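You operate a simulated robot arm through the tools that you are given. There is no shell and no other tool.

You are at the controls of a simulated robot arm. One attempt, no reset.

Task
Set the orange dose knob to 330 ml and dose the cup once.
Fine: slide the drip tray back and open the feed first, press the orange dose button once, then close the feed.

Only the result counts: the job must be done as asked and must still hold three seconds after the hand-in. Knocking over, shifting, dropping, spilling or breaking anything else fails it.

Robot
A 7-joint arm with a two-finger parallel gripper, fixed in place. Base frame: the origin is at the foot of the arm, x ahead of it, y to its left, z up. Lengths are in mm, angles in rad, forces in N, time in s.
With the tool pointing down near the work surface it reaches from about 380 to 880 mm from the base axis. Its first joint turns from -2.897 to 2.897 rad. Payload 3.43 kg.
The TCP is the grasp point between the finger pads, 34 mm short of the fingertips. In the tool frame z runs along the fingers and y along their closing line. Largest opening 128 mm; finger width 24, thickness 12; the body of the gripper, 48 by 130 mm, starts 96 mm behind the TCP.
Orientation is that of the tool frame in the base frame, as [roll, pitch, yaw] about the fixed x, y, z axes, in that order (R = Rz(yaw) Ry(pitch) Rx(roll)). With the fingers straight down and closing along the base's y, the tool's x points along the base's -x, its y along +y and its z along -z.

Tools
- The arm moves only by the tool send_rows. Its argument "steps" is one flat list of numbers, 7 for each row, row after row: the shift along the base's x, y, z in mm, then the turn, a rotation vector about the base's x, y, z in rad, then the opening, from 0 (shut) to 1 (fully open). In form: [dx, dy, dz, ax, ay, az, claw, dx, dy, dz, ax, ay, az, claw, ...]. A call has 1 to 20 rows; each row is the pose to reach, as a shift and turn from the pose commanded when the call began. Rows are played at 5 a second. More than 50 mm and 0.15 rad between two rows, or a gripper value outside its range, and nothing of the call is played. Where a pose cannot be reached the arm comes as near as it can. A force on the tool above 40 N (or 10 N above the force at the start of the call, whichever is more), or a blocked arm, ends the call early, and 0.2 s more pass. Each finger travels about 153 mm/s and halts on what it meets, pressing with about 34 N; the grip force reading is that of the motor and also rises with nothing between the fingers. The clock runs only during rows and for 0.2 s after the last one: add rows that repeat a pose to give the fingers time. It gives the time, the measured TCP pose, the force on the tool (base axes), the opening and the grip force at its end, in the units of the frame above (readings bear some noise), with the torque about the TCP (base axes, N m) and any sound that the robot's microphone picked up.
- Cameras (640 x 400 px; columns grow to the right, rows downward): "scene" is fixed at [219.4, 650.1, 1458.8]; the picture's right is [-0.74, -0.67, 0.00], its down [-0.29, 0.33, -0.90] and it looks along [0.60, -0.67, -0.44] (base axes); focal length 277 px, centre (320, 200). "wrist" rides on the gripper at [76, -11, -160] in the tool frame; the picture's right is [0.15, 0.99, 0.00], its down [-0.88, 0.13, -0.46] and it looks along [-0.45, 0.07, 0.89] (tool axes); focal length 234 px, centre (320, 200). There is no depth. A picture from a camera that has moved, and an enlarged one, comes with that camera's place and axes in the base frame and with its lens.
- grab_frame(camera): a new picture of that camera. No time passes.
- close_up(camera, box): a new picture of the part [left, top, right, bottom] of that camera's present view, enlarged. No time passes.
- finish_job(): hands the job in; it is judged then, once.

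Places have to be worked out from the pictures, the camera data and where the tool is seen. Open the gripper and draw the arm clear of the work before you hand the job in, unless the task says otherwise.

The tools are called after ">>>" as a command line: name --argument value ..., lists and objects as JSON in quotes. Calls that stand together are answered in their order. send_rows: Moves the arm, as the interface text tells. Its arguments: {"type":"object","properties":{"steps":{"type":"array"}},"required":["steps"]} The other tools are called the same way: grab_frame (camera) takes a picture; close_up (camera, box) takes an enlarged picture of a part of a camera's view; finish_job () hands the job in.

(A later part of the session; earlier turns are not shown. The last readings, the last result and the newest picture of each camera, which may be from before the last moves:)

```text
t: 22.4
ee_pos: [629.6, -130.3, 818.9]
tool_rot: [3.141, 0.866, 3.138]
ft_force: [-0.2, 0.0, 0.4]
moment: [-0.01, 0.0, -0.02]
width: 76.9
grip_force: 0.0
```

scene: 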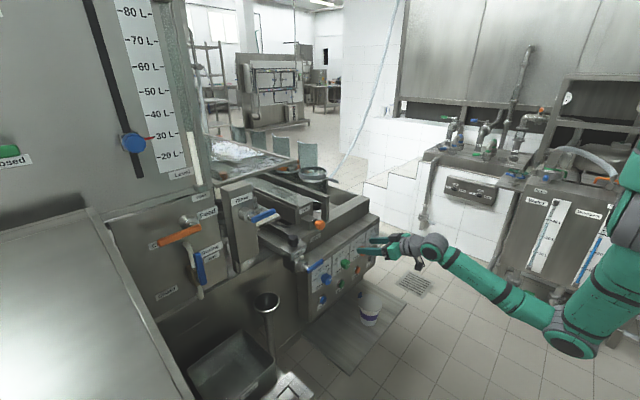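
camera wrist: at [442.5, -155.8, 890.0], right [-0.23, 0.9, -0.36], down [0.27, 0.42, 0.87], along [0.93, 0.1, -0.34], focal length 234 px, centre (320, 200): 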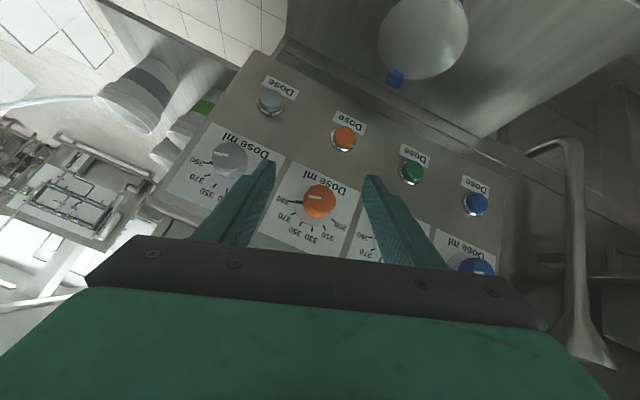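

Neutral reached. I'll now rehearse the roll up to +1.508 rad in free space, since that will be the grip start.

>>> send_rows --steps '[0, -2.4, -0.2, 0.126, 0, 0, 0.6, 0, -4.8, -0.6, 0.251, 0, 0, 0.6, 0, -7.1, -1.4, 0.377, 0, 0, 0.6, 0, -9.3, -2.4, 0.503, 0, 0, 0.6, 0, -11.3, -3.7, 0.628, 0, 0, 0.6, 0, -13.2, -5.2, 0.754, 0, 0, 0.6, 0, -14.9, -7.0, 0.88, 0, 0, 0.6, 0, -16.3, -9.0, 1.005, 0, 0, 0.6, 0, -17.5, -11.1, 1.131, 0, 0, 0.6, 0, -18.4, -13.4, 1.257, 0, 0, 0.6, 0, -19.0, -15.7, 1.382, 0, 0, 0.6, 0, -19.3, -18.1, 1.508, 0, 0, 0.6, 0, -19.3, -18.1, 1.508, 0, 0, 0.6]'

>>> grab_frame --camera "wrist"

>>> grab_frame --camera "scene"

```text
t: 25.2
ee_pos: [628.1, -149.8, 799.1]
tool_rot: [1.614, 0.047, 2.274]
ft_force: [-0.4, 0.4, 0.2]
moment: [-0.02, -0.02, 0.02]
width: 76.8
grip_force: 0.1
```

```text
taken
camera wrist: at [456.8, -195.3, 789.7], right [-0.09, 0.17, 0.98], down [0.22, -0.96, 0.19], along [0.97, 0.24, 0.05], focal length 234 px, centre (320, 200)
```

wrist: 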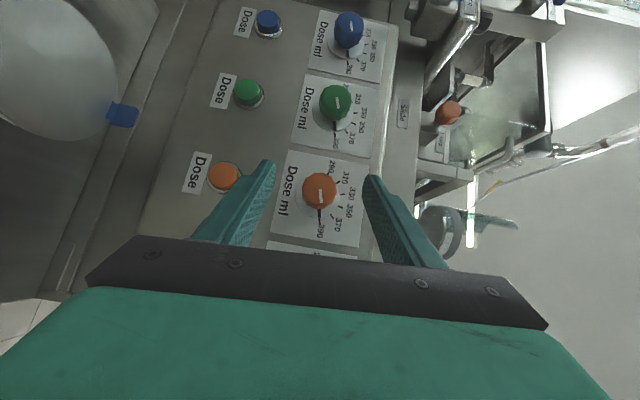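

```text
taken
```

scene: 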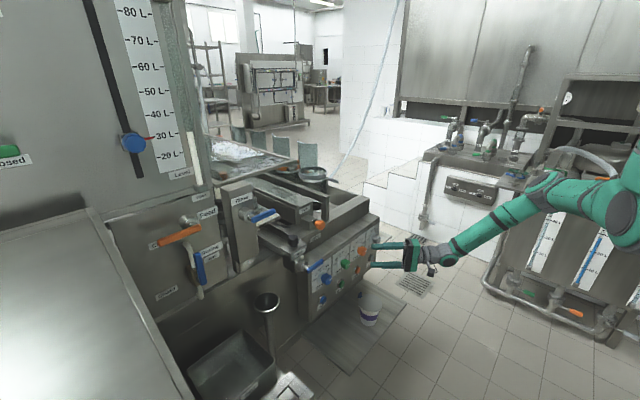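

The full roll is reachable and the knob is centred between the fingers. I'll advance 45 mm along x around the knob, keeping the fingertips short of the dial, then close.

>>> send_rows --steps '[12, 0, 0, 0, 0, 0, 0.6, 24, 0, 0, 0, 0, 0, 0.6, 36, 0.3, 0, 0, 0, 0, 0.6, 45, 0.5, 0, 0, 0, 0, 0.6, 45, 0.5, 0, 0, 0, 0, 0.6]'

>>> close_up --camera "wrist" --box '[220, 110, 420, 240]'

>>> close_up --camera "scene" --box '[335, 215, 435, 285]'

```text
t: 26.4
ee_pos: [674.2, -147.8, 797.2]
tool_rot: [1.616, 0.047, 2.274]
ft_force: [-0.7, -0.2, 0.0]
moment: [0.03, 0.0, 0.03]
width: 77.1
grip_force: 0.0
```

```text
3.08 times, centred on (320, 175) of wrist
camera zoom: at [503.3, -193.7, 789.5], right [-0.09, 0.17, 0.98], down [0.22, -0.96, 0.19], along [0.97, 0.23, 0.05], focal length 720 px, centre (320, 277)
```

zoom: 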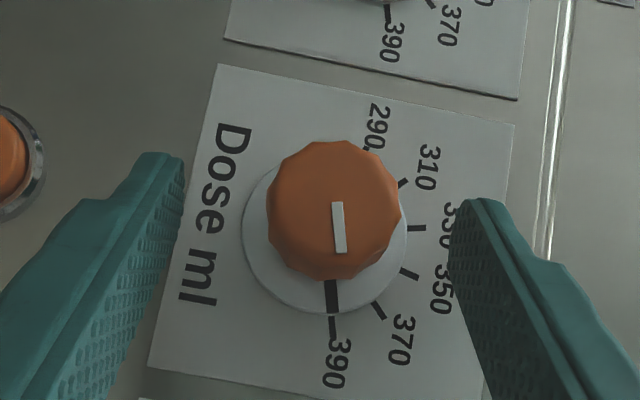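

```text
5.71 times, centred on (385, 250) of scene
camera zoom: at [219.4, 650.1, 1458.8], right [-0.74, -0.67, 0.0], down [-0.29, 0.33, -0.9], along [0.6, -0.67, -0.44], focal length 1581 px, centre (-51, -86)
```

zoom: 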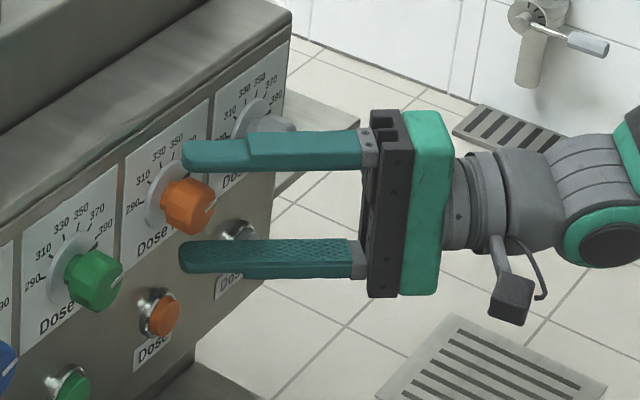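

No contact forces, and the knob sits well between the finger pads. Closing on it now.

>>> send_rows --steps '[0, 0, 0, 0, 0, 0, 0.35, 0, 0, 0, 0, 0, 0, 0.2, 0, 0, 0, 0, 0, 0, 0.1, 0, 0, 0, 0, 0, 0, 0.1]'

>>> close_up --camera "wrist" --box '[220, 110, 420, 240]'

>>> close_up --camera "scene" --box '[335, 215, 435, 285]'

```text
t: 27.4
ee_pos: [673.8, -147.7, 801.6]
tool_rot: [1.606, 0.049, 2.273]
ft_force: [-1.4, 0.6, 31.3]
moment: [0.54, -0.19, 1.0]
width: 35.2
grip_force: 45.3
```

```text
3.08 times, centred on (320, 175) of wrist
camera zoom: at [503.6, -193.5, 791.3], right [-0.1, 0.17, 0.98], down [0.22, -0.96, 0.19], along [0.97, 0.24, 0.06], focal length 720 px, centre (320, 277)
```

zoom: 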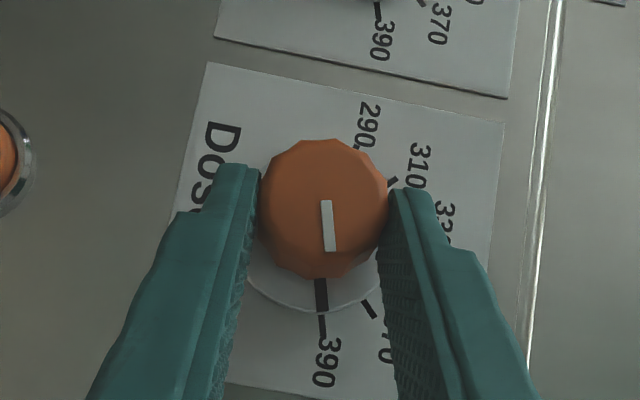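

```text
5.71 times, centred on (385, 250) of scene
camera zoom: at [219.4, 650.1, 1458.8], right [-0.74, -0.67, 0.0], down [-0.29, 0.33, -0.9], along [0.6, -0.67, -0.44], focal length 1581 px, centre (-51, -86)
```

zoom: 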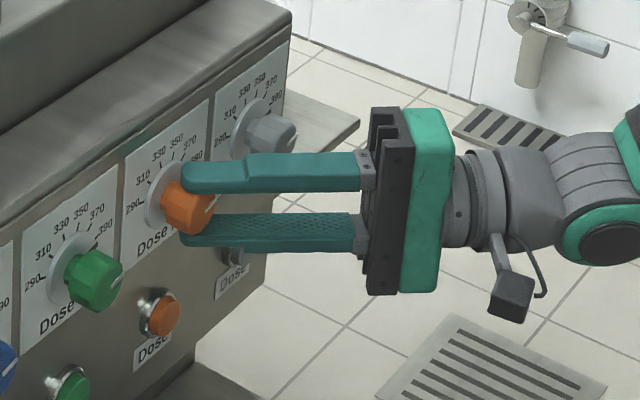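

Grip width is 35 mm, but there is a 31 N upward force, so the knob is about 4.5 mm higher than I had it. I'll raise the command to relieve that.

>>> send_rows --steps '[0, 0, 2.5, 0, 0, 0, 0.1, 0, 0, 4.6, 0, 0, 0, 0.1, 0, 0, 4.6, 0, 0, 0, 0.1]'

```text
t: 28.2
ee_pos: [674.0, -147.9, 800.6]
tool_rot: [1.616, 0.048, 2.273]
ft_force: [29.2, 8.1, 1.9]
moment: [-0.05, -0.77, -1.2]
width: 35.1
grip_force: 45.3
```

The vertical force is gone but 29 N shows along x. I'll hold one row and re-read to see if it is steady.

>>> send_rows --steps '[0, 0, 0, 0, 0, 0, 0.1, 0, 0, 0, 0, 0, 0, 0.1]'

```text
t: 28.8
ee_pos: [673.5, -147.7, 801.0]
tool_rot: [1.616, 0.046, 2.274]
ft_force: [36.3, 8.2, -7.0]
moment: [-0.28, -0.56, -0.7]
width: 35.0
grip_force: 45.4
```

The x force is building up at 36 N. I'll release, let it settle, and regrip with the corrected height.

>>> send_rows --steps '[0, 0, 0, 0, 0, 0, 0.45, 0, 0, 0, 0, 0, 0, 0.45, 0, 0, 0, 0, 0, 0, 0.45]'

>>> close_up --camera "wrist" --box '[220, 110, 420, 240]'

```text
t: 29.6
ee_pos: [674.1, -149.4, 802.4]
tool_rot: [1.614, 0.048, 2.274]
ft_force: [0.4, -0.2, -0.1]
moment: [0.02, 0.01, -0.01]
width: 57.8
grip_force: 0.1
```

```text
3.08 times, centred on (320, 175) of wrist
camera zoom: at [502.4, -193.9, 793.7], right [-0.09, 0.18, 0.98], down [0.22, -0.96, 0.19], along [0.97, 0.23, 0.05], focal length 720 px, centre (320, 277)
```

zoom: 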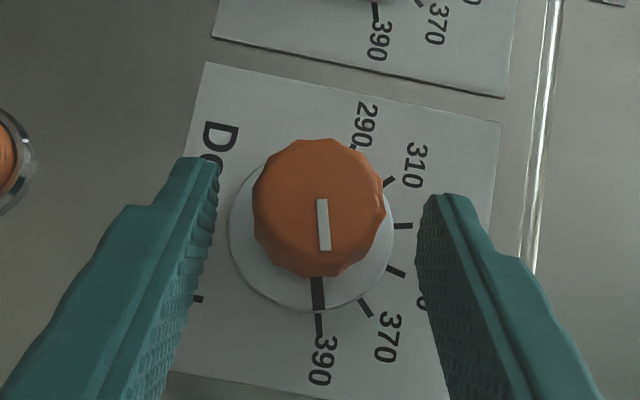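

Forces are back to zero and the knob is centred. Regripping here.

>>> send_rows --steps '[0, 0, 0, 0, 0, 0, 0.2, 0, 0, 0, 0, 0, 0, 0.1, 0, 0, 0, 0, 0, 0, 0.1]'

```text
t: 30.4
ee_pos: [672.9, -148.3, 801.8]
tool_rot: [1.616, 0.047, 2.274]
ft_force: [2.1, -0.1, -13.9]
moment: [-0.25, -0.44, -0.35]
width: 35.1
grip_force: 45.1
```

Well gripped, with low forces. I'll start turning the knob counter-clockwise about its axis, first 0.38 rad, and check forces and picture.

>>> send_rows --steps '[0, 0.15, 0.5, -0.063, 0, 0, 0.1, 0, 0.3, 1.6, -0.126, 0, 0, 0.1, 0, 0.6, 2.8, -0.189, 0, 0, 0.1, 0, 0.9, 4.0, -0.251, 0, 0, 0.1, 0, 1.3, 5.2, -0.314, 0, 0, 0.1, 0, 1.8, 6.2, -0.377, 0, 0, 0.1]'

>>> close_up --camera "wrist" --box '[220, 110, 420, 240]'

```text
t: 31.8
ee_pos: [672.9, -146.1, 808.3]
tool_rot: [1.873, 0.328, 2.323]
ft_force: [8.4, -2.8, -19.0]
moment: [-0.34, -0.34, -0.46]
width: 34.9
grip_force: 45.4
```

```text
3.08 times, centred on (320, 175) of wrist
camera zoom: at [502.4, -191.7, 817.4], right [-0.09, 0.52, 0.85], down [0.22, -0.82, 0.53], along [0.97, 0.24, -0.04], focal length 720 px, centre (320, 277)
```

zoom: 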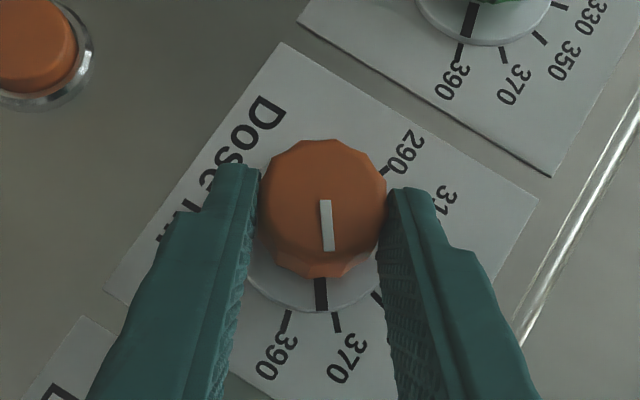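

The knob turns with the gripper; the pointer is now between 390 and 370, as expected. Continuing the turn with a small height correction.

>>> send_rows --steps '[0, 0.55, 0.1, -0.063, 0, 0, 0.1, 0, 1.17, 0.7, -0.126, 0, 0, 0.1, 0, 1.85, 1.6, -0.189, 0, 0, 0.1, 0, 2.59, 2.6, -0.251, 0, 0, 0.1, 0, 3.39, 3.5, -0.314, 0, 0, 0.1, 0, 4.25, 4.35, -0.377, 0, 0, 0.1, 0, 5.16, 5.15, -0.44, 0, 0, 0.1, 0, 6.12, 5.9, -0.503, 0, 0, 0.1, 0, 7.13, 6.6, -0.566, 0, 0, 0.1]'

>>> close_up --camera "wrist" --box '[220, 110, 420, 240]'

```text
t: 33.8
ee_pos: [674.0, -139.9, 816.3]
tool_rot: [2.37, 0.703, 2.577]
ft_force: [8.7, 0.9, -0.8]
moment: [0.01, -0.31, -0.01]
width: 34.7
grip_force: 45.2
```

```text
3.08 times, centred on (320, 175) of wrist
camera zoom: at [502.3, -172.4, 848.2], right [-0.09, 0.9, 0.43], down [0.22, -0.41, 0.89], along [0.97, 0.18, -0.16], focal length 720 px, centre (320, 277)
```

zoom: 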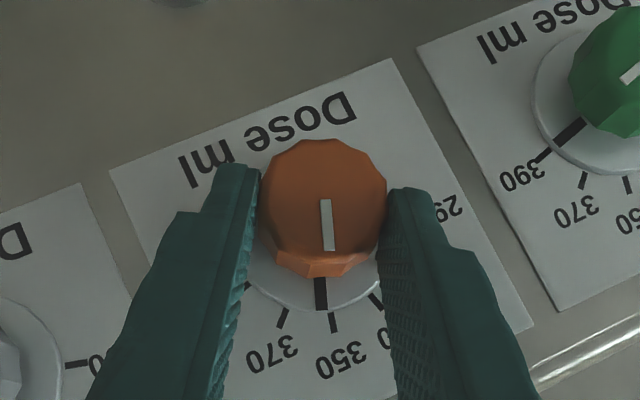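

The pointer is now just past 350, with very low forces. Finishing the last 0.565 rad of the turn.

>>> send_rows --steps '[0, 1.03, 0.6, -0.062, 0, 0, 0.1, 0, 2.11, 1.16, -0.125, 0, 0, 0.1, 0, 3.23, 1.65, -0.188, 0, 0, 0.1, 0, 4.37, 2.06, -0.251, 0, 0, 0.1, 0, 5.54, 2.4, -0.314, 0, 0, 0.1, 0, 6.7, 2.66, -0.376, 0, 0, 0.1, 0, 7.9, 2.85, -0.439, 0, 0, 0.1, 0, 9.11, 2.96, -0.502, 0, 0, 0.1, 0, 10.33, 3.0, -0.565, 0, 0, 0.1, 0, 10.33, 3.0, -0.565, 0, 0, 0.1]'

>>> close_up --camera "wrist" --box '[220, 110, 420, 240]'

```text
t: 36.0
ee_pos: [674.0, -129.3, 819.4]
tool_rot: [-3.138, 0.872, -3.139]
ft_force: [-10.5, 1.7, 36.1]
moment: [0.06, -0.49, 0.35]
width: 35.0
grip_force: 44.3
```

```text
3.08 times, centred on (320, 175) of wrist
camera zoom: at [502.3, -139.4, 863.5], right [-0.09, 0.99, -0.11], down [0.22, 0.13, 0.97], along [0.97, 0.06, -0.23], focal length 720 px, centre (320, 277)
```

zoom: 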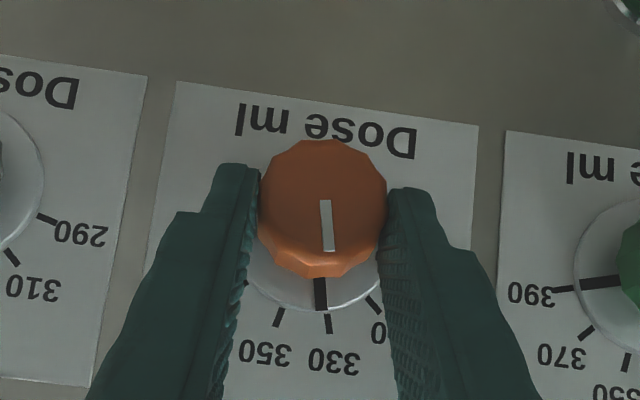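

The pointer is at about 330, but there is 36 N of vertical stress. I'll raise the command to relax it before judging and releasing.

>>> send_rows --steps '[0, 0, 2, 0, 0, 0, 0.1, 0, 0, 4, 0, 0, 0, 0.1, 0, 0, 4, 0, 0, 0, 0.1]'

>>> close_up --camera "wrist" --box '[280, 150, 360, 220]'

```text
t: 36.8
ee_pos: [674.2, -128.8, 819.6]
tool_rot: [-3.139, 0.863, -3.141]
ft_force: [32.3, 7.5, -19.4]
moment: [0.14, -0.29, 0.38]
width: 35.2
grip_force: 44.4
```

```text
5.71 times, centred on (320, 185) of wrist
camera zoom: at [502.6, -139.3, 864.8], right [-0.09, 0.99, -0.11], down [0.23, 0.13, 0.97], along [0.97, 0.06, -0.24], focal length 1338 px, centre (320, 286)
```

zoom: 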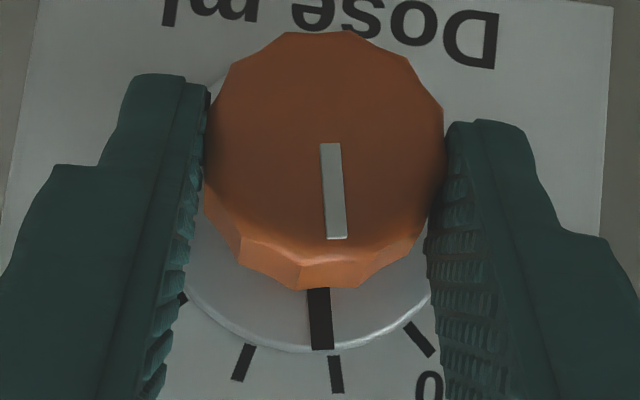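

Measured on the panel, the pointer is at about -9.8° against the -14.4° target, roughly 333 ml, so it slipped a few degrees. I'll release to relieve stress and see where the knob really rests.

>>> send_rows --steps '[0, 0, -1.5, 0, 0, 0, 0.1, 0, 0, -1.5, 0, 0, 0, 0.3, 0, 0, -1.5, 0, 0, 0, 0.45, 0, 0, -1.5, 0, 0, 0, 0.45]'

>>> close_up --camera "wrist" --box '[280, 150, 360, 220]'

```text
t: 37.8
ee_pos: [672.3, -128.3, 821.0]
tool_rot: [-3.14, 0.868, 3.141]
ft_force: [0.6, 0.3, -0.1]
moment: [0.02, -0.02, -0.01]
width: 57.3
grip_force: 0.1
```

```text
5.71 times, centred on (320, 185) of wrist
camera zoom: at [501.8, -139.3, 864.9], right [-0.09, 0.99, -0.11], down [0.22, 0.13, 0.97], along [0.97, 0.06, -0.23], focal length 1338 px, centre (320, 286)
```

zoom: 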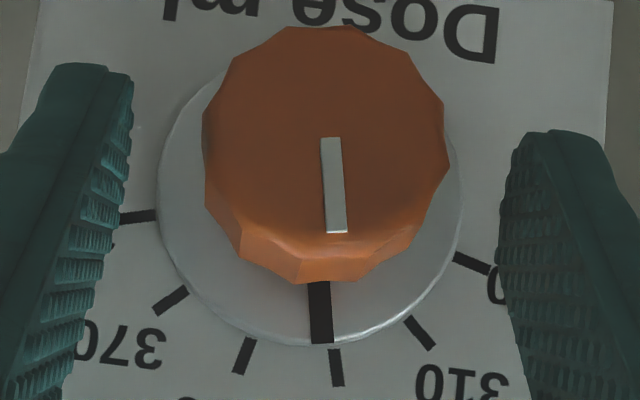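

Refitting all the ticks shows they are 30° apart: ±75, ±45, ±15, with the dial centre at y=-127.6, z=799.2. The pointer rests at about -11.2°, so it needs roughly 3.7° more to reach -15°, which is 330. I'll regrip in the same facet alignment and turn a further 0.065 rad.

>>> send_rows --steps '[0, 0.5, -1.5, 0, 0, 0, 0.45, 0, 0.5, -1.5, 0, 0, 0, 0.2, 0, 0.5, -1.5, 0, 0, 0, 0.1, 0, 0.5, -1.5, 0, 0, 0, 0.1]'

```text
t: 38.8
ee_pos: [672.9, -128.7, 819.3]
tool_rot: [-3.139, 0.868, 3.14]
ft_force: [-0.5, -4.8, 1.0]
moment: [-0.07, 0.51, 0.17]
width: 35.0
grip_force: 44.6
```

The grip is clean with almost no side force. Now the small extra turn of -0.065 rad.

>>> send_rows --steps '[0, 0.4, 0, -0.022, 0, 0, 0.1, 0, 0.8, 0, -0.044, 0, 0, 0.1, 0, 1.25, 0, -0.067, 0, 0, 0.1, 0, 1.25, 0, -0.067, 0, 0, 0.1]'

>>> close_up --camera "wrist" --box '[280, 150, 360, 220]'

```text
t: 39.8
ee_pos: [672.6, -128.3, 819.0]
tool_rot: [-3.071, 0.865, -3.089]
ft_force: [12.0, -3.2, -7.5]
moment: [-0.08, -0.8, 0.0]
width: 35.0
grip_force: 44.8
```

```text
5.71 times, centred on (320, 185) of wrist
camera zoom: at [502.1, -136.4, 864.0], right [-0.09, 0.98, -0.16], down [0.22, 0.17, 0.96], along [0.97, 0.05, -0.23], focal length 1338 px, centre (320, 286)
```

zoom: 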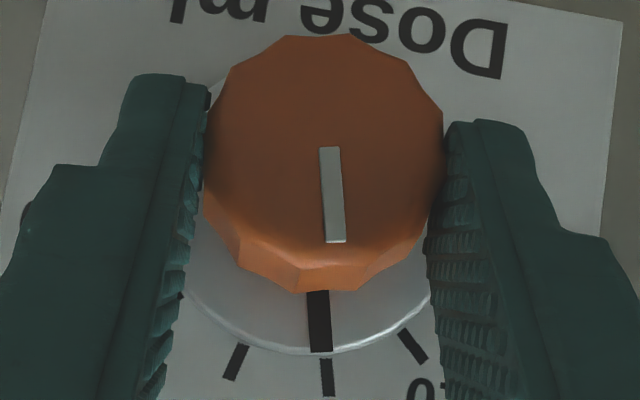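

The pointer is now at about -13°, because the arm lagged a little. I'll add another -0.04 rad.

>>> send_rows --steps '[0, 0.3, 0, -0.02, 0, 0, 0.1, 0, 0.7, 0, -0.04, 0, 0, 0.1, 0, 0.7, 0, -0.04, 0, 0, 0.1, 0, 0.7, 0, -0.04, 0, 0, 0.1]'

>>> close_up --camera "wrist" --box '[280, 150, 360, 220]'

```text
t: 40.8
ee_pos: [673.4, -129.0, 818.5]
tool_rot: [-3.071, 0.865, -3.09]
ft_force: [14.6, -5.1, -9.6]
moment: [-0.11, -0.1, 0.23]
width: 35.1
grip_force: 44.9
out of reach, approached as far as the arm can: row 2, 3, 4
```

```text
5.71 times, centred on (320, 185) of wrist
camera zoom: at [502.1, -136.4, 864.0], right [-0.09, 0.98, -0.16], down [0.22, 0.17, 0.96], along [0.97, 0.05, -0.23], focal length 1338 px, centre (320, 286)
```

zoom: 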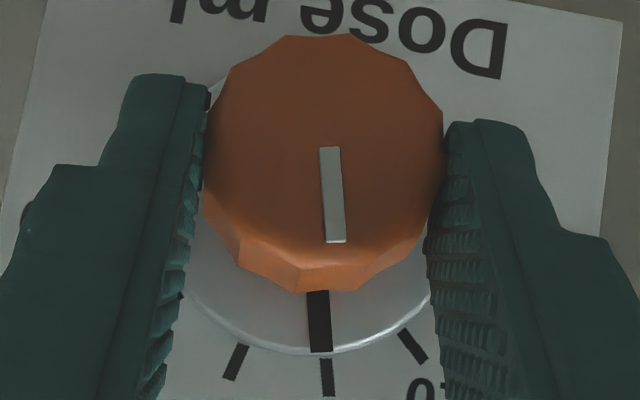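

More roll this way is out of reach. I'll release, rotate the gripper +30° (one facet of the 12-sided knob) about the axis, and regrip there.

>>> send_rows --steps '[0, 0, 0, 0, 0, 0, 0.3, 0, 0, 0, 0, 0, 0, 0.5, 0, 0, 0, 0, 0, 0, 0.5]'

>>> close_up --camera "wrist" --box '[280, 150, 360, 220]'

```text
t: 41.6
ee_pos: [672.9, -128.3, 819.9]
tool_rot: [-3.072, 0.866, -3.091]
ft_force: [-0.3, 0.1, -0.1]
moment: [-0.01, 0.03, -0.02]
width: 63.7
grip_force: 0.0
```

```text
5.71 times, centred on (320, 185) of wrist
camera zoom: at [501.7, -136.1, 864.3], right [-0.09, 0.98, -0.16], down [0.22, 0.17, 0.96], along [0.97, 0.05, -0.23], focal length 1338 px, centre (320, 286)
```

zoom: 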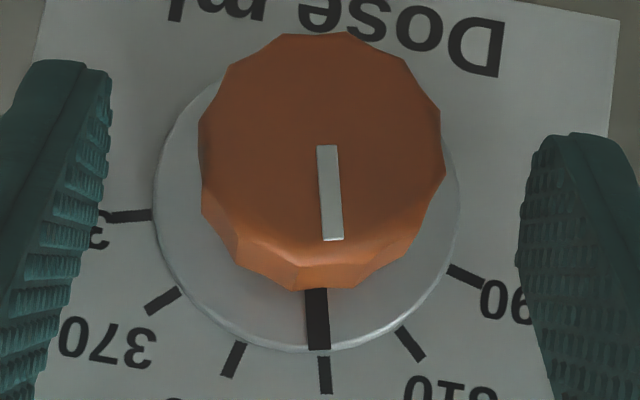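

The pointer sits at about -13°, roughly 331 ml, so 2° more is needed. I'll rotate the open gripper by +0.524 rad about the knob axis and regrip on the next facet pair.

>>> send_rows --steps '[0, -2.53, -0.05, 0.131, 0, 0, 0.5, 0, -5.02, -0.43, 0.262, 0, 0, 0.5, 0, -7.45, -1.13, 0.393, 0, 0, 0.5, 0, -9.76, -2.15, 0.524, 0, 0, 0.5, 0, -9.76, -2.15, 0.524, 0, 0, 0.5]'

>>> close_up --camera "wrist" --box '[260, 140, 380, 230]'

```text
t: 42.8
ee_pos: [673.0, -135.7, 816.7]
tool_rot: [2.464, 0.741, 2.64]
ft_force: [0.3, 0.3, -0.4]
moment: [0.0, 0.0, 0.01]
width: 64.0
grip_force: 0.0
```

```text
4.44 times, centred on (320, 185) of wrist
camera zoom: at [502.2, -165.7, 850.9], right [-0.09, 0.93, 0.36], down [0.22, -0.33, 0.92], along [0.97, 0.16, -0.18], focal length 1041 px, centre (320, 267)
```

zoom: 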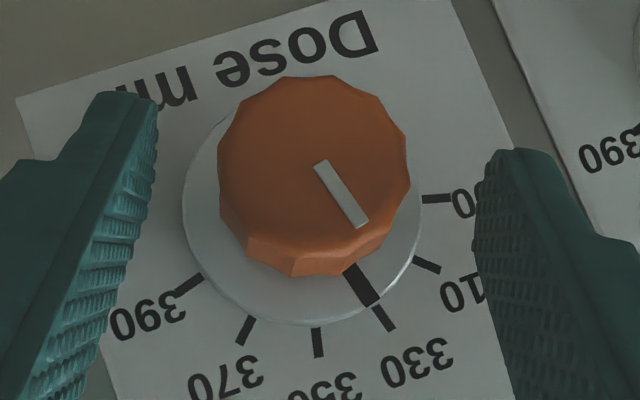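

From two views the pointer is at about -12.5°. Now I'll regrip here and turn a little further.

>>> send_rows --steps '[0, 0, 0, 0, 0, 0, 0.2, 0, 0, 0, 0, 0, 0, 0.1, 0, 0, 0, 0, 0, 0, 0.1]'

>>> close_up --camera "wrist" --box '[260, 140, 380, 230]'

```text
t: 43.6
ee_pos: [672.3, -137.4, 815.2]
tool_rot: [2.471, 0.742, 2.643]
ft_force: [2.4, -10.1, -9.6]
moment: [-0.24, -0.32, 0.08]
width: 35.2
grip_force: 45.4
```

```text
4.44 times, centred on (320, 185) of wrist
camera zoom: at [502.2, -166.7, 850.5], right [-0.09, 0.93, 0.36], down [0.22, -0.33, 0.92], along [0.97, 0.16, -0.18], focal length 1041 px, centre (320, 267)
```

zoom: 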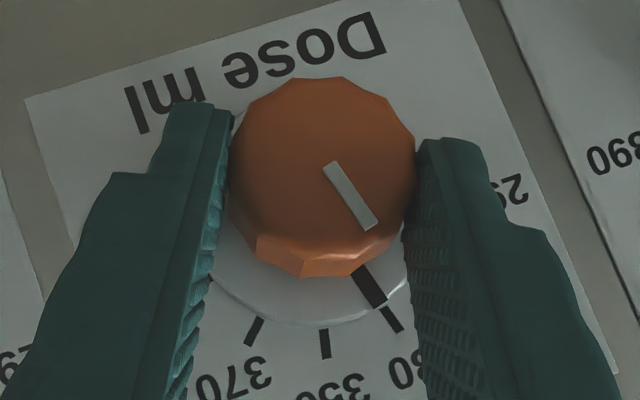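

Gripped with small forces. Turning a further -0.055 rad.

>>> send_rows --steps '[0, 0.2, 0, -0.02, 0, 0, 0.1, 0, 0.4, 0, -0.04, 0, 0, 0.1, 0, 0.5, 0, -0.055, 0, 0, 0.1, 0, 0.5, 0, -0.055, 0, 0, 0.1]'

>>> close_up --camera "wrist" --box '[260, 140, 380, 230]'

```text
t: 44.6
ee_pos: [673.1, -136.3, 815.8]
tool_rot: [2.532, 0.768, 2.69]
ft_force: [13.5, -9.2, -14.2]
moment: [-0.28, -0.39, -0.06]
width: 35.2
grip_force: 45.6
```

```text
4.44 times, centred on (320, 185) of wrist
camera zoom: at [502.2, -164.2, 852.4], right [-0.09, 0.95, 0.3], down [0.22, -0.28, 0.93], along [0.97, 0.15, -0.19], focal length 1041 px, centre (320, 267)
```

zoom: 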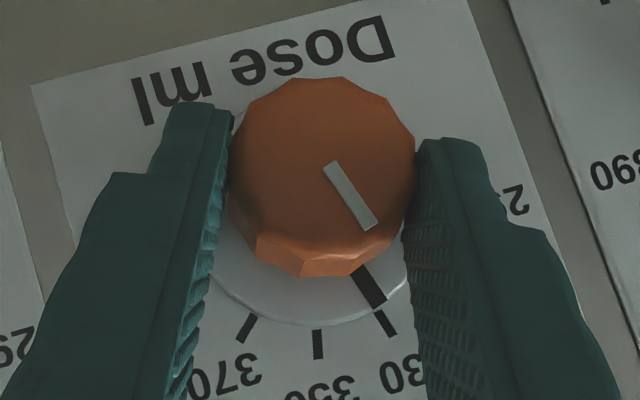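

The pointer looks aligned with the 330 tick now. I'll release and inspect.

>>> send_rows --steps '[0, 0, 0, 0, 0, 0, 0.3, 0, 0, 0, 0, 0, 0, 0.55, -15, 0, 0, 0, 0, 0, 0.6, -30, 0, 0, 0, 0, 0, 0.6, -45, 0, 0, 0, 0, 0, 0.6, -45, 0, 0, 0, 0, 0, 0.6]'

>>> close_up --camera "wrist" --box '[270, 140, 380, 230]'

>>> close_up --camera "scene" --box '[340, 225, 385, 265]'

```text
t: 46.0
ee_pos: [627.4, -136.2, 816.9]
tool_rot: [2.532, 0.768, 2.688]
ft_force: [-0.2, 0.3, 0.2]
moment: [-0.03, -0.02, 0.01]
width: 76.6
grip_force: 0.1
```

```text
4.44 times, centred on (325, 185) of wrist
camera zoom: at [456.1, -163.7, 852.9], right [-0.09, 0.95, 0.3], down [0.22, -0.28, 0.93], along [0.97, 0.15, -0.18], focal length 1041 px, centre (298, 267)
```

zoom: 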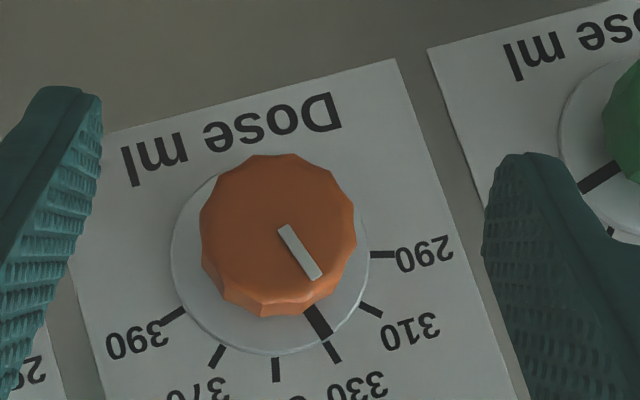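

```text
10.00 times, centred on (362, 245) of scene
camera zoom: at [219.4, 650.1, 1458.8], right [-0.74, -0.67, 0.0], down [-0.29, 0.33, -0.9], along [0.6, -0.67, -0.44], focal length 2766 px, centre (-105, -250)
```

zoom: 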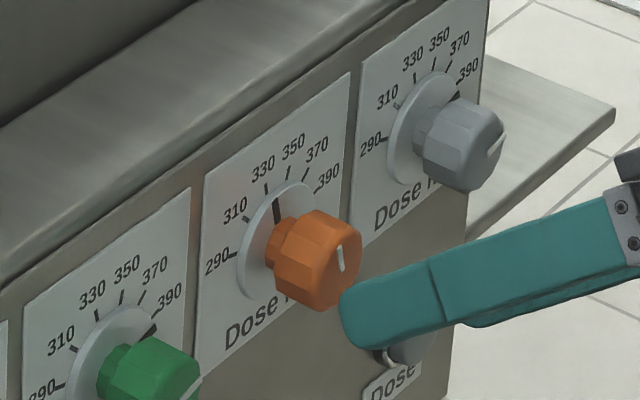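

I'll zoom closer to verify the pointer against the 330 tick.

>>> close_up --camera "wrist" --box '[295, 160, 355, 215]'

>>> close_up --camera "scene" --box '[354, 236, 378, 256]'

```text
7.27 times, centred on (325, 188) of wrist
camera zoom: at [456.1, -163.7, 852.9], right [-0.09, 0.95, 0.3], down [0.22, -0.28, 0.93], along [0.97, 0.15, -0.18], focal length 1703 px, centre (284, 291)
```

zoom: 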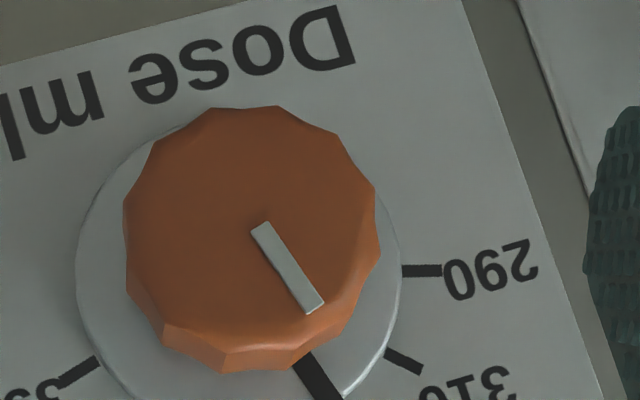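

```text
16.00 times, centred on (366, 246) of scene
camera zoom: at [219.4, 650.1, 1458.8], right [-0.74, -0.67, 0.0], down [-0.29, 0.33, -0.9], along [0.6, -0.67, -0.44], focal length 4426 px, centre (-416, -536)
```

zoom: 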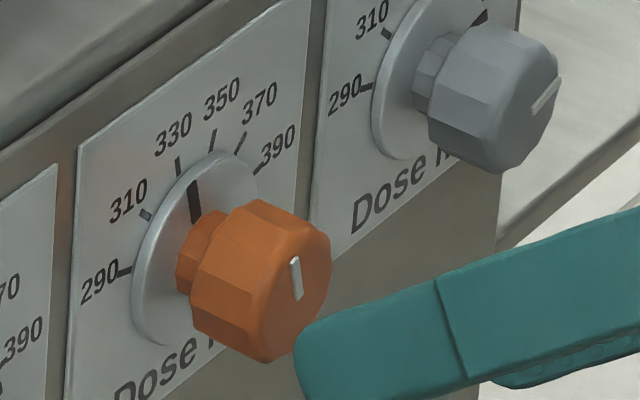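

>>> close_up --camera "wrist" --box '[300, 178, 350, 222]'

```text
9.09 times, centred on (325, 200) of wrist
camera zoom: at [456.1, -163.7, 852.9], right [-0.09, 0.95, 0.3], down [0.22, -0.28, 0.93], along [0.97, 0.15, -0.18], focal length 2129 px, centre (274, 200)
```

zoom: 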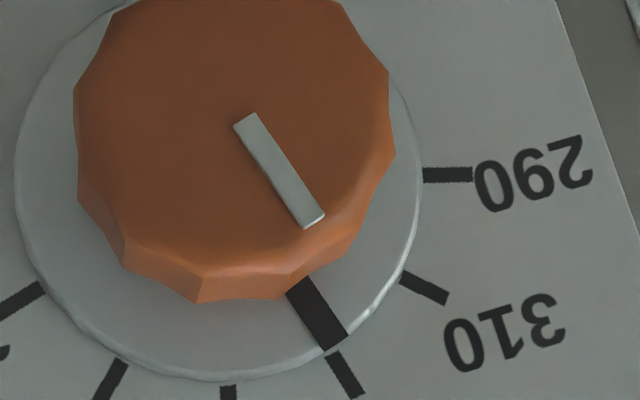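

Averaged over the views, the pointer is at -15° ± 1°, so the knob reads 330 ml. Next is the drip tray. I'll retreat up and left to view its black knob.

>>> send_rows --steps '[-20, 10, 20, -0.038, 0.007, 0, 0.6, -40, 30, 48, -0.077, 0.015, 0, 0.6, -55, 60, 78, -0.116, 0.022, 0, 0.6, -67, 92, 108, -0.154, 0.03, 0, 0.6, -67, 126, 138, -0.193, 0.037, 0, 0.6, -67, 160, 168, -0.231, 0.045, 0, 0.6, -67, 194, 198, -0.27, 0.052, 0, 0.6, -67, 228, 228, -0.308, 0.06, 0, 0.6, -67, 262, 258, -0.347, 0.067, 0, 0.6, -67, 296, 283, -0.385, 0.075, 0, 0.6, -67, 326, 303, -0.424, 0.083, 0, 0.6]'

>>> grab_frame --camera "wrist"

>>> close_up --camera "scene" --box '[340, 225, 390, 265]'

```text
t: 48.4
ee_pos: [561.9, 187.9, 1122.7]
tool_rot: [-3.137, 0.788, 3.123]
ft_force: [-0.2, -0.2, 0.3]
moment: [0.07, 0.01, 0.03]
width: 77.0
grip_force: 0.1
```

```text
taken
camera wrist: at [395.5, 180.6, 1181.1], right [-0.08, 0.99, -0.11], down [0.3, 0.13, 0.94], along [0.95, 0.05, -0.31], focal length 234 px, centre (320, 200)
```

wrist: 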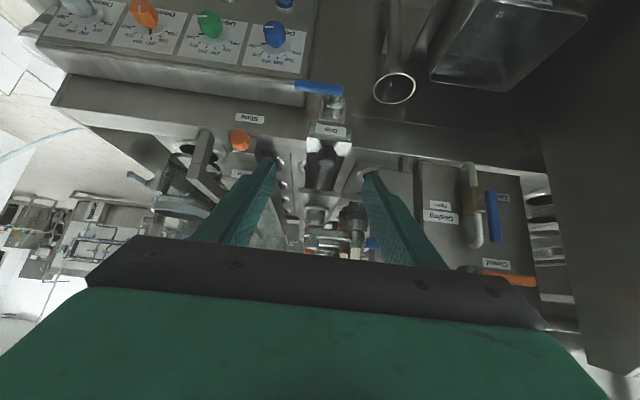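

```text
10.00 times, centred on (365, 245) of scene
camera zoom: at [219.4, 650.1, 1458.8], right [-0.74, -0.67, 0.0], down [-0.29, 0.33, -0.9], along [0.6, -0.67, -0.44], focal length 2766 px, centre (-130, -250)
```

zoom: 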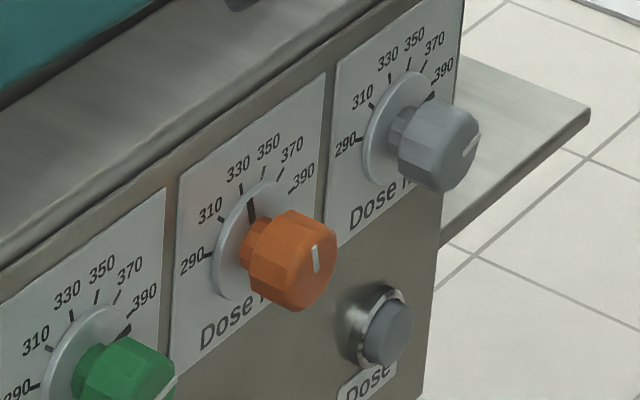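

The knob reads 330 from the scene camera too. I'll zoom on the drip slide and what lies behind it.

>>> close_up --camera "wrist" --box '[270, 70, 380, 250]'

>>> close_up --camera "wrist" --box '[285, 110, 365, 180]'

>>> close_up --camera "wrist" --box '[400, 150, 560, 300]'

```text
2.22 times, centred on (325, 160) of wrist
camera zoom: at [395.5, 180.6, 1181.1], right [-0.08, 0.99, -0.11], down [0.3, 0.13, 0.94], along [0.95, 0.05, -0.31], focal length 520 px, centre (309, 289)
```

zoom: 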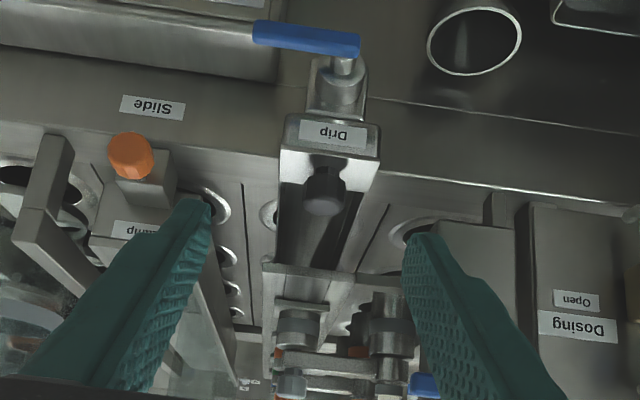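

```text
5.71 times, centred on (325, 145) of wrist
camera zoom: at [395.5, 180.6, 1181.1], right [-0.08, 0.99, -0.11], down [0.3, 0.13, 0.94], along [0.95, 0.05, -0.31], focal length 1338 px, centre (291, 514)
```

zoom: 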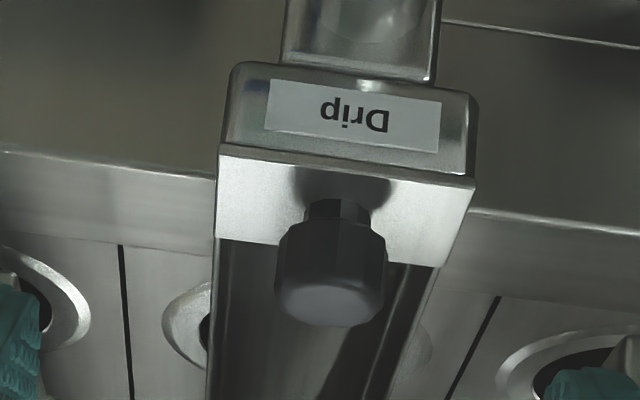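

```text
2.67 times, centred on (480, 225) of wrist
camera zoom: at [395.5, 180.6, 1181.1], right [-0.08, 0.99, -0.11], down [0.3, 0.13, 0.94], along [0.95, 0.05, -0.31], focal length 624 px, centre (-107, 133)
```

zoom: 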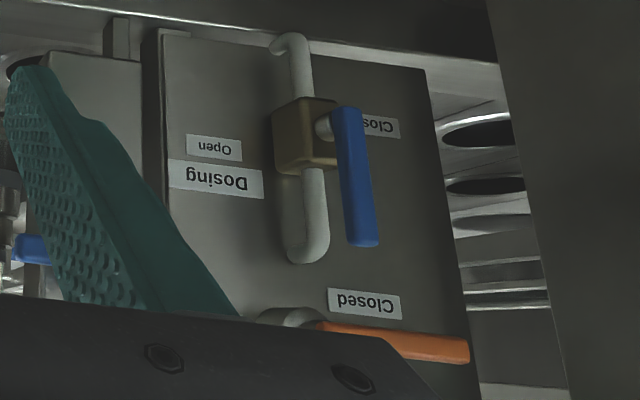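

The black knob is at about (729, 200, 998), 31 mm in diameter, on the front plate of the tray. I'll go to a pre-grasp pose up and in front of it with the 45° tilt.

>>> send_rows --steps '[28, 3, -17, 0, 0, 0.006, 0.5, 55, 6, -34, 0, 0, 0.011, 0.5, 83, 9, -50, 0, 0, 0.017, 0.5, 110, 12.4, -67, 0, 0, 0.022, 0.5, 110, 12.4, -67, 0, 0, 0.022, 0.5]'

>>> grab_frame --camera "wrist"

>>> close_up --camera "scene" --box '[240, 170, 360, 280]'

```text
t: 49.6
ee_pos: [671.6, 201.6, 1053.5]
tool_rot: [-3.138, 0.786, -3.139]
ft_force: [0.5, 0.9, 0.0]
moment: [0.0, -0.02, -0.02]
width: 64.0
grip_force: 0.1
```

```text
taken
camera wrist: at [504.6, 192.1, 1111.4], right [-0.11, 0.99, -0.11], down [0.3, 0.13, 0.94], along [0.95, 0.07, -0.31], focal length 234 px, centre (320, 200)
```

wrist: 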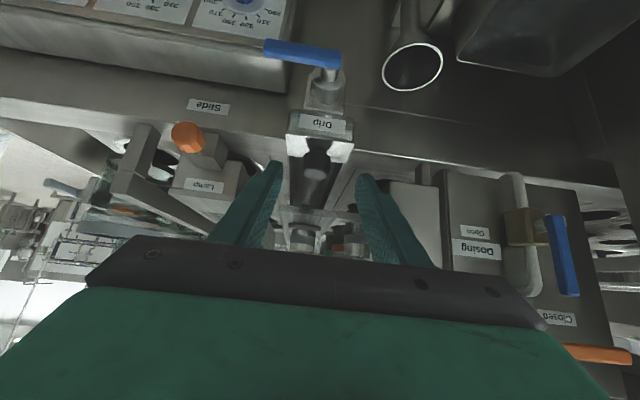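

```text
3.64 times, centred on (300, 225) of scene
camera zoom: at [219.4, 650.1, 1458.8], right [-0.74, -0.67, 0.0], down [-0.29, 0.33, -0.9], along [0.6, -0.67, -0.44], focal length 1006 px, centre (393, 109)
```

zoom: 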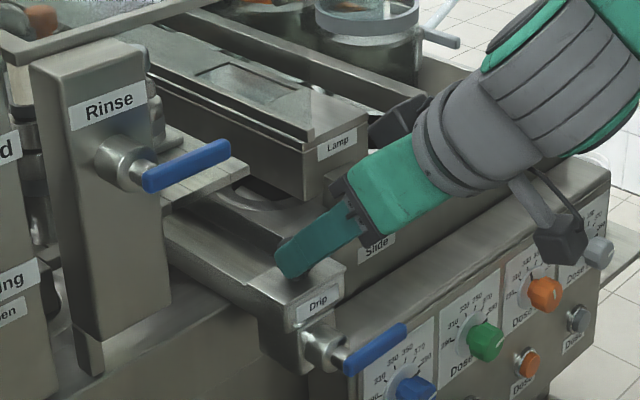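

Fingers straddle the knob line. I'll descend along the tool direction to TCP ≈(716, 200, 1018), with fingertips staying above the plate, then close on the knob.

>>> send_rows --steps '[15, -0.6, -12, 0, 0, 0, 0.5, 30, -1.2, -24, 0, 0, 0, 0.5, 44.4, -1.6, -35.5, 0, 0, 0, 0.5, 44.4, -1.6, -35.5, 0, 0, 0, 0.5]'

>>> close_up --camera "wrist" --box '[250, 110, 390, 230]'

>>> close_up --camera "scene" --box '[270, 210, 340, 270]'

```text
t: 50.6
ee_pos: [715.3, 199.6, 1016.1]
tool_rot: [-3.14, 0.788, -3.138]
ft_force: [-0.2, 0.6, 0.5]
moment: [-0.01, 0.01, 0.0]
width: 64.2
grip_force: 0.0
```

```text
3.33 times, centred on (320, 170) of wrist
camera zoom: at [550.0, 189.3, 1075.2], right [-0.11, 0.99, -0.11], down [0.3, 0.13, 0.95], along [0.95, 0.07, -0.31], focal length 781 px, centre (320, 300)
```

zoom: 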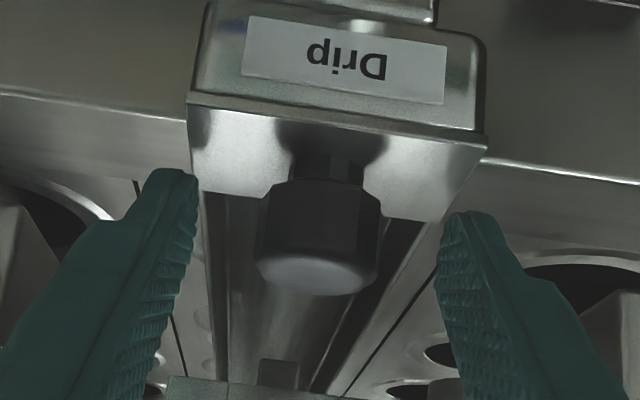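

```text
6.67 times, centred on (305, 240) of scene
camera zoom: at [219.4, 650.1, 1458.8], right [-0.74, -0.67, 0.0], down [-0.29, 0.33, -0.9], along [0.6, -0.67, -0.44], focal length 1844 px, centre (420, -67)
```

zoom: 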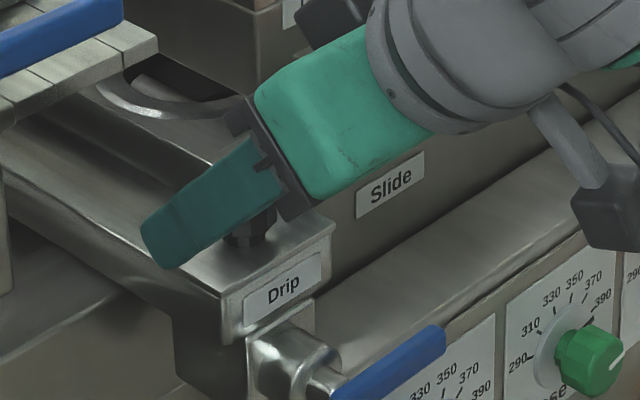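

The knob is between the fingers with no contact. Closing on it.

>>> send_rows --steps '[0, 0, 0, 0, 0, 0, 0.3, 0, 0, 0, 0, 0, 0, 0.1, 0, 0, 0, 0, 0, 0, 0.1]'

>>> close_up --camera "wrist" --box '[250, 110, 390, 230]'

```text
t: 51.4
ee_pos: [717.8, 199.5, 1016.5]
tool_rot: [-3.139, 0.787, -3.138]
ft_force: [1.4, 0.3, -0.7]
moment: [0.11, -0.22, -0.04]
width: 29.0
grip_force: 44.8
```

```text
3.33 times, centred on (320, 170) of wrist
camera zoom: at [549.9, 189.3, 1075.2], right [-0.11, 0.99, -0.1], down [0.3, 0.13, 0.95], along [0.95, 0.07, -0.31], focal length 781 px, centre (320, 300)
```

zoom: 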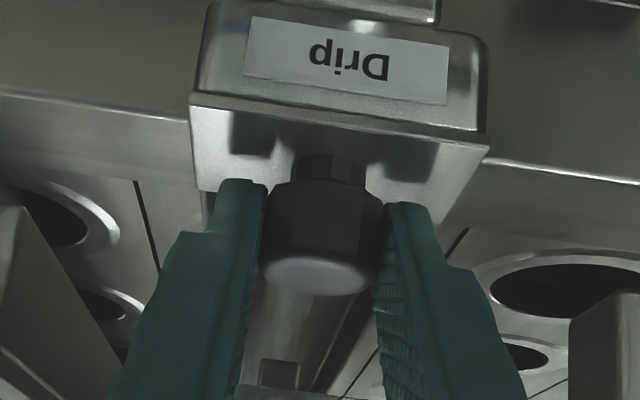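

Knob gripped at 29 mm with negligible force. I'll push back along +x in small steps and watch the force.

>>> send_rows --steps '[5, 0, 0, 0, 0, 0, 0.1, 10, 0, 0, 0, 0, 0, 0.1, 15, 0, 0, 0, 0, 0, 0.1, 20, 0, 0, 0, 0, 0, 0.1]'

>>> close_up --camera "wrist" --box '[250, 50, 390, 230]'

>>> close_up --camera "scene" --box '[270, 210, 340, 270]'

```text
t: 52.1
ee_pos: [722.8, 202.6, 1015.6]
tool_rot: [3.141, 0.781, -3.138]
ft_force: [-16.9, -1.2, 13.8]
moment: [-0.49, 0.12, -0.45]
width: 29.2
grip_force: 44.6
stopped in row 3: the force on the tool passed its limit at 47 N (the readings are from after the stop); the commanded pose is now the measured one
```

```text
2.22 times, centred on (320, 140) of wrist
camera zoom: at [557.2, 190.8, 1075.7], right [-0.11, 0.99, -0.1], down [0.3, 0.13, 0.94], along [0.95, 0.07, -0.31], focal length 520 px, centre (320, 333)
```

zoom: 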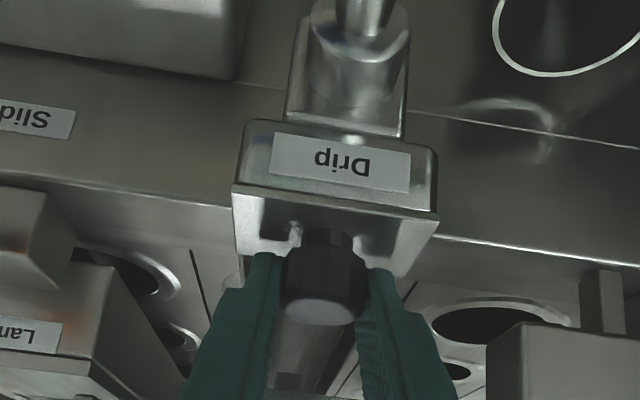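

```text
6.67 times, centred on (305, 240) of scene
camera zoom: at [219.4, 650.1, 1458.8], right [-0.74, -0.67, 0.0], down [-0.29, 0.33, -0.9], along [0.6, -0.67, -0.44], focal length 1844 px, centre (420, -67)
```

zoom: 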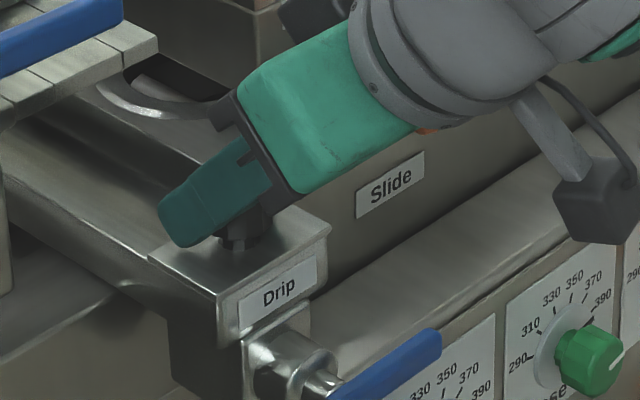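

The push stopped at 47 N after about 3 mm of tray travel. The deck wall is at x≈783, about 40 mm behind the block, so there is room to slide. It may be stiff or damped, so I'll push more slowly.

>>> send_rows --steps '[1, 0, 0, 0, 0, 0, 0.1, 2, 0, 0, 0, 0, 0, 0.1, 3, 0, 0, 0, 0, 0, 0.1, 4, 0, 0, 0, 0, 0, 0.1, 5, 0, 0, 0, 0, 0, 0.1, 6, 0, 0, 0, 0, 0, 0.1, 7, 0, 0, 0, 0, 0, 0.1, 8, 0, 0, 0, 0, 0, 0.1]'

>>> close_up --camera "wrist" --box '[250, 50, 390, 230]'

>>> close_up --camera "scene" --box '[270, 210, 340, 270]'

```text
t: 52.6
ee_pos: [723.4, 203.4, 1017.3]
tool_rot: [3.14, 0.781, -3.135]
ft_force: [-17.1, -1.9, 13.9]
moment: [-0.71, 0.14, -0.58]
width: 29.0
grip_force: 45.0
stopped in row 2: the force on the tool passed its limit at 42 N (the readings are from after the stop); the commanded pose is now the measured one
```

```text
2.22 times, centred on (320, 140) of wrist
camera zoom: at [557.4, 191.7, 1076.0], right [-0.11, 0.99, -0.1], down [0.3, 0.13, 0.94], along [0.95, 0.07, -0.32], focal length 520 px, centre (320, 333)
```

zoom: 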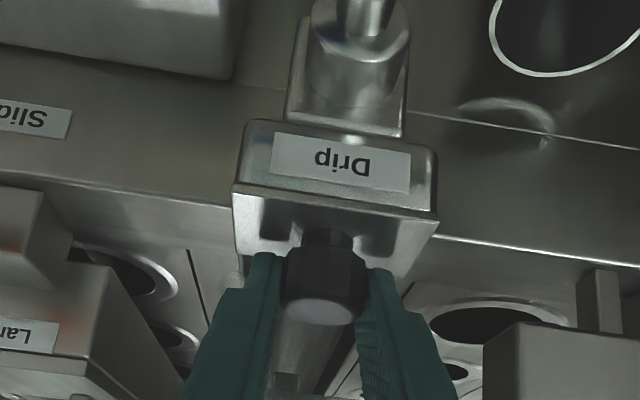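

```text
6.67 times, centred on (305, 240) of scene
camera zoom: at [219.4, 650.1, 1458.8], right [-0.74, -0.67, 0.0], down [-0.29, 0.33, -0.9], along [0.6, -0.67, -0.44], focal length 1844 px, centre (420, -67)
```

zoom: 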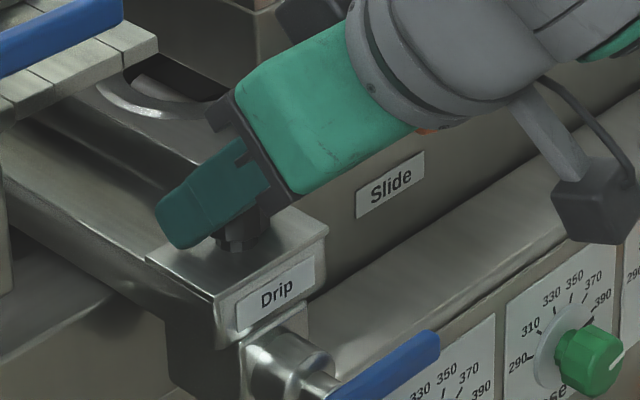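

The tray label seems to have shifted only a few mm. I'll compare with the original close-up at the same scale to measure whether the tray itself is moving.

>>> close_up --camera "scene" --box '[290, 225, 335, 270]'

>>> close_up --camera "scene" --box '[255, 215, 315, 275]'

```text
8.89 times, centred on (312, 248) of scene
camera zoom: at [219.4, 650.1, 1458.8], right [-0.74, -0.67, 0.0], down [-0.29, 0.33, -0.9], along [0.6, -0.67, -0.44], focal length 2459 px, centre (387, -222)
```

zoom: 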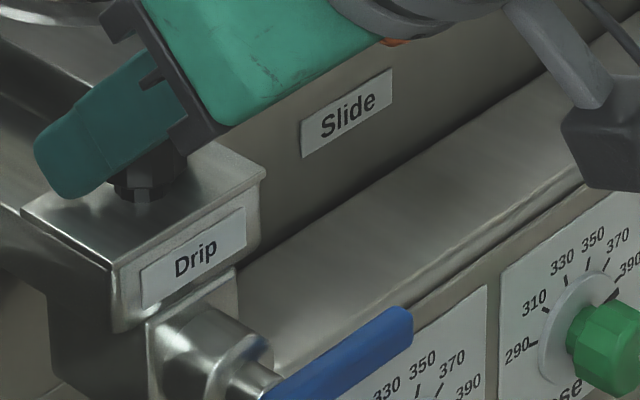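

```text
6.67 times, centred on (285, 245) of scene
camera zoom: at [219.4, 650.1, 1458.8], right [-0.74, -0.67, 0.0], down [-0.29, 0.33, -0.9], along [0.6, -0.67, -0.44], focal length 1844 px, centre (553, -100)
```

zoom: 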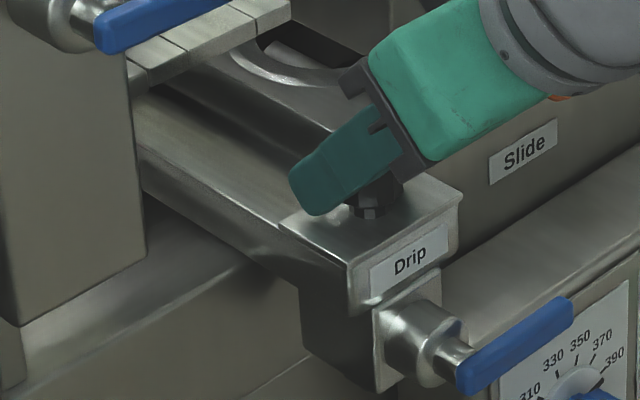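

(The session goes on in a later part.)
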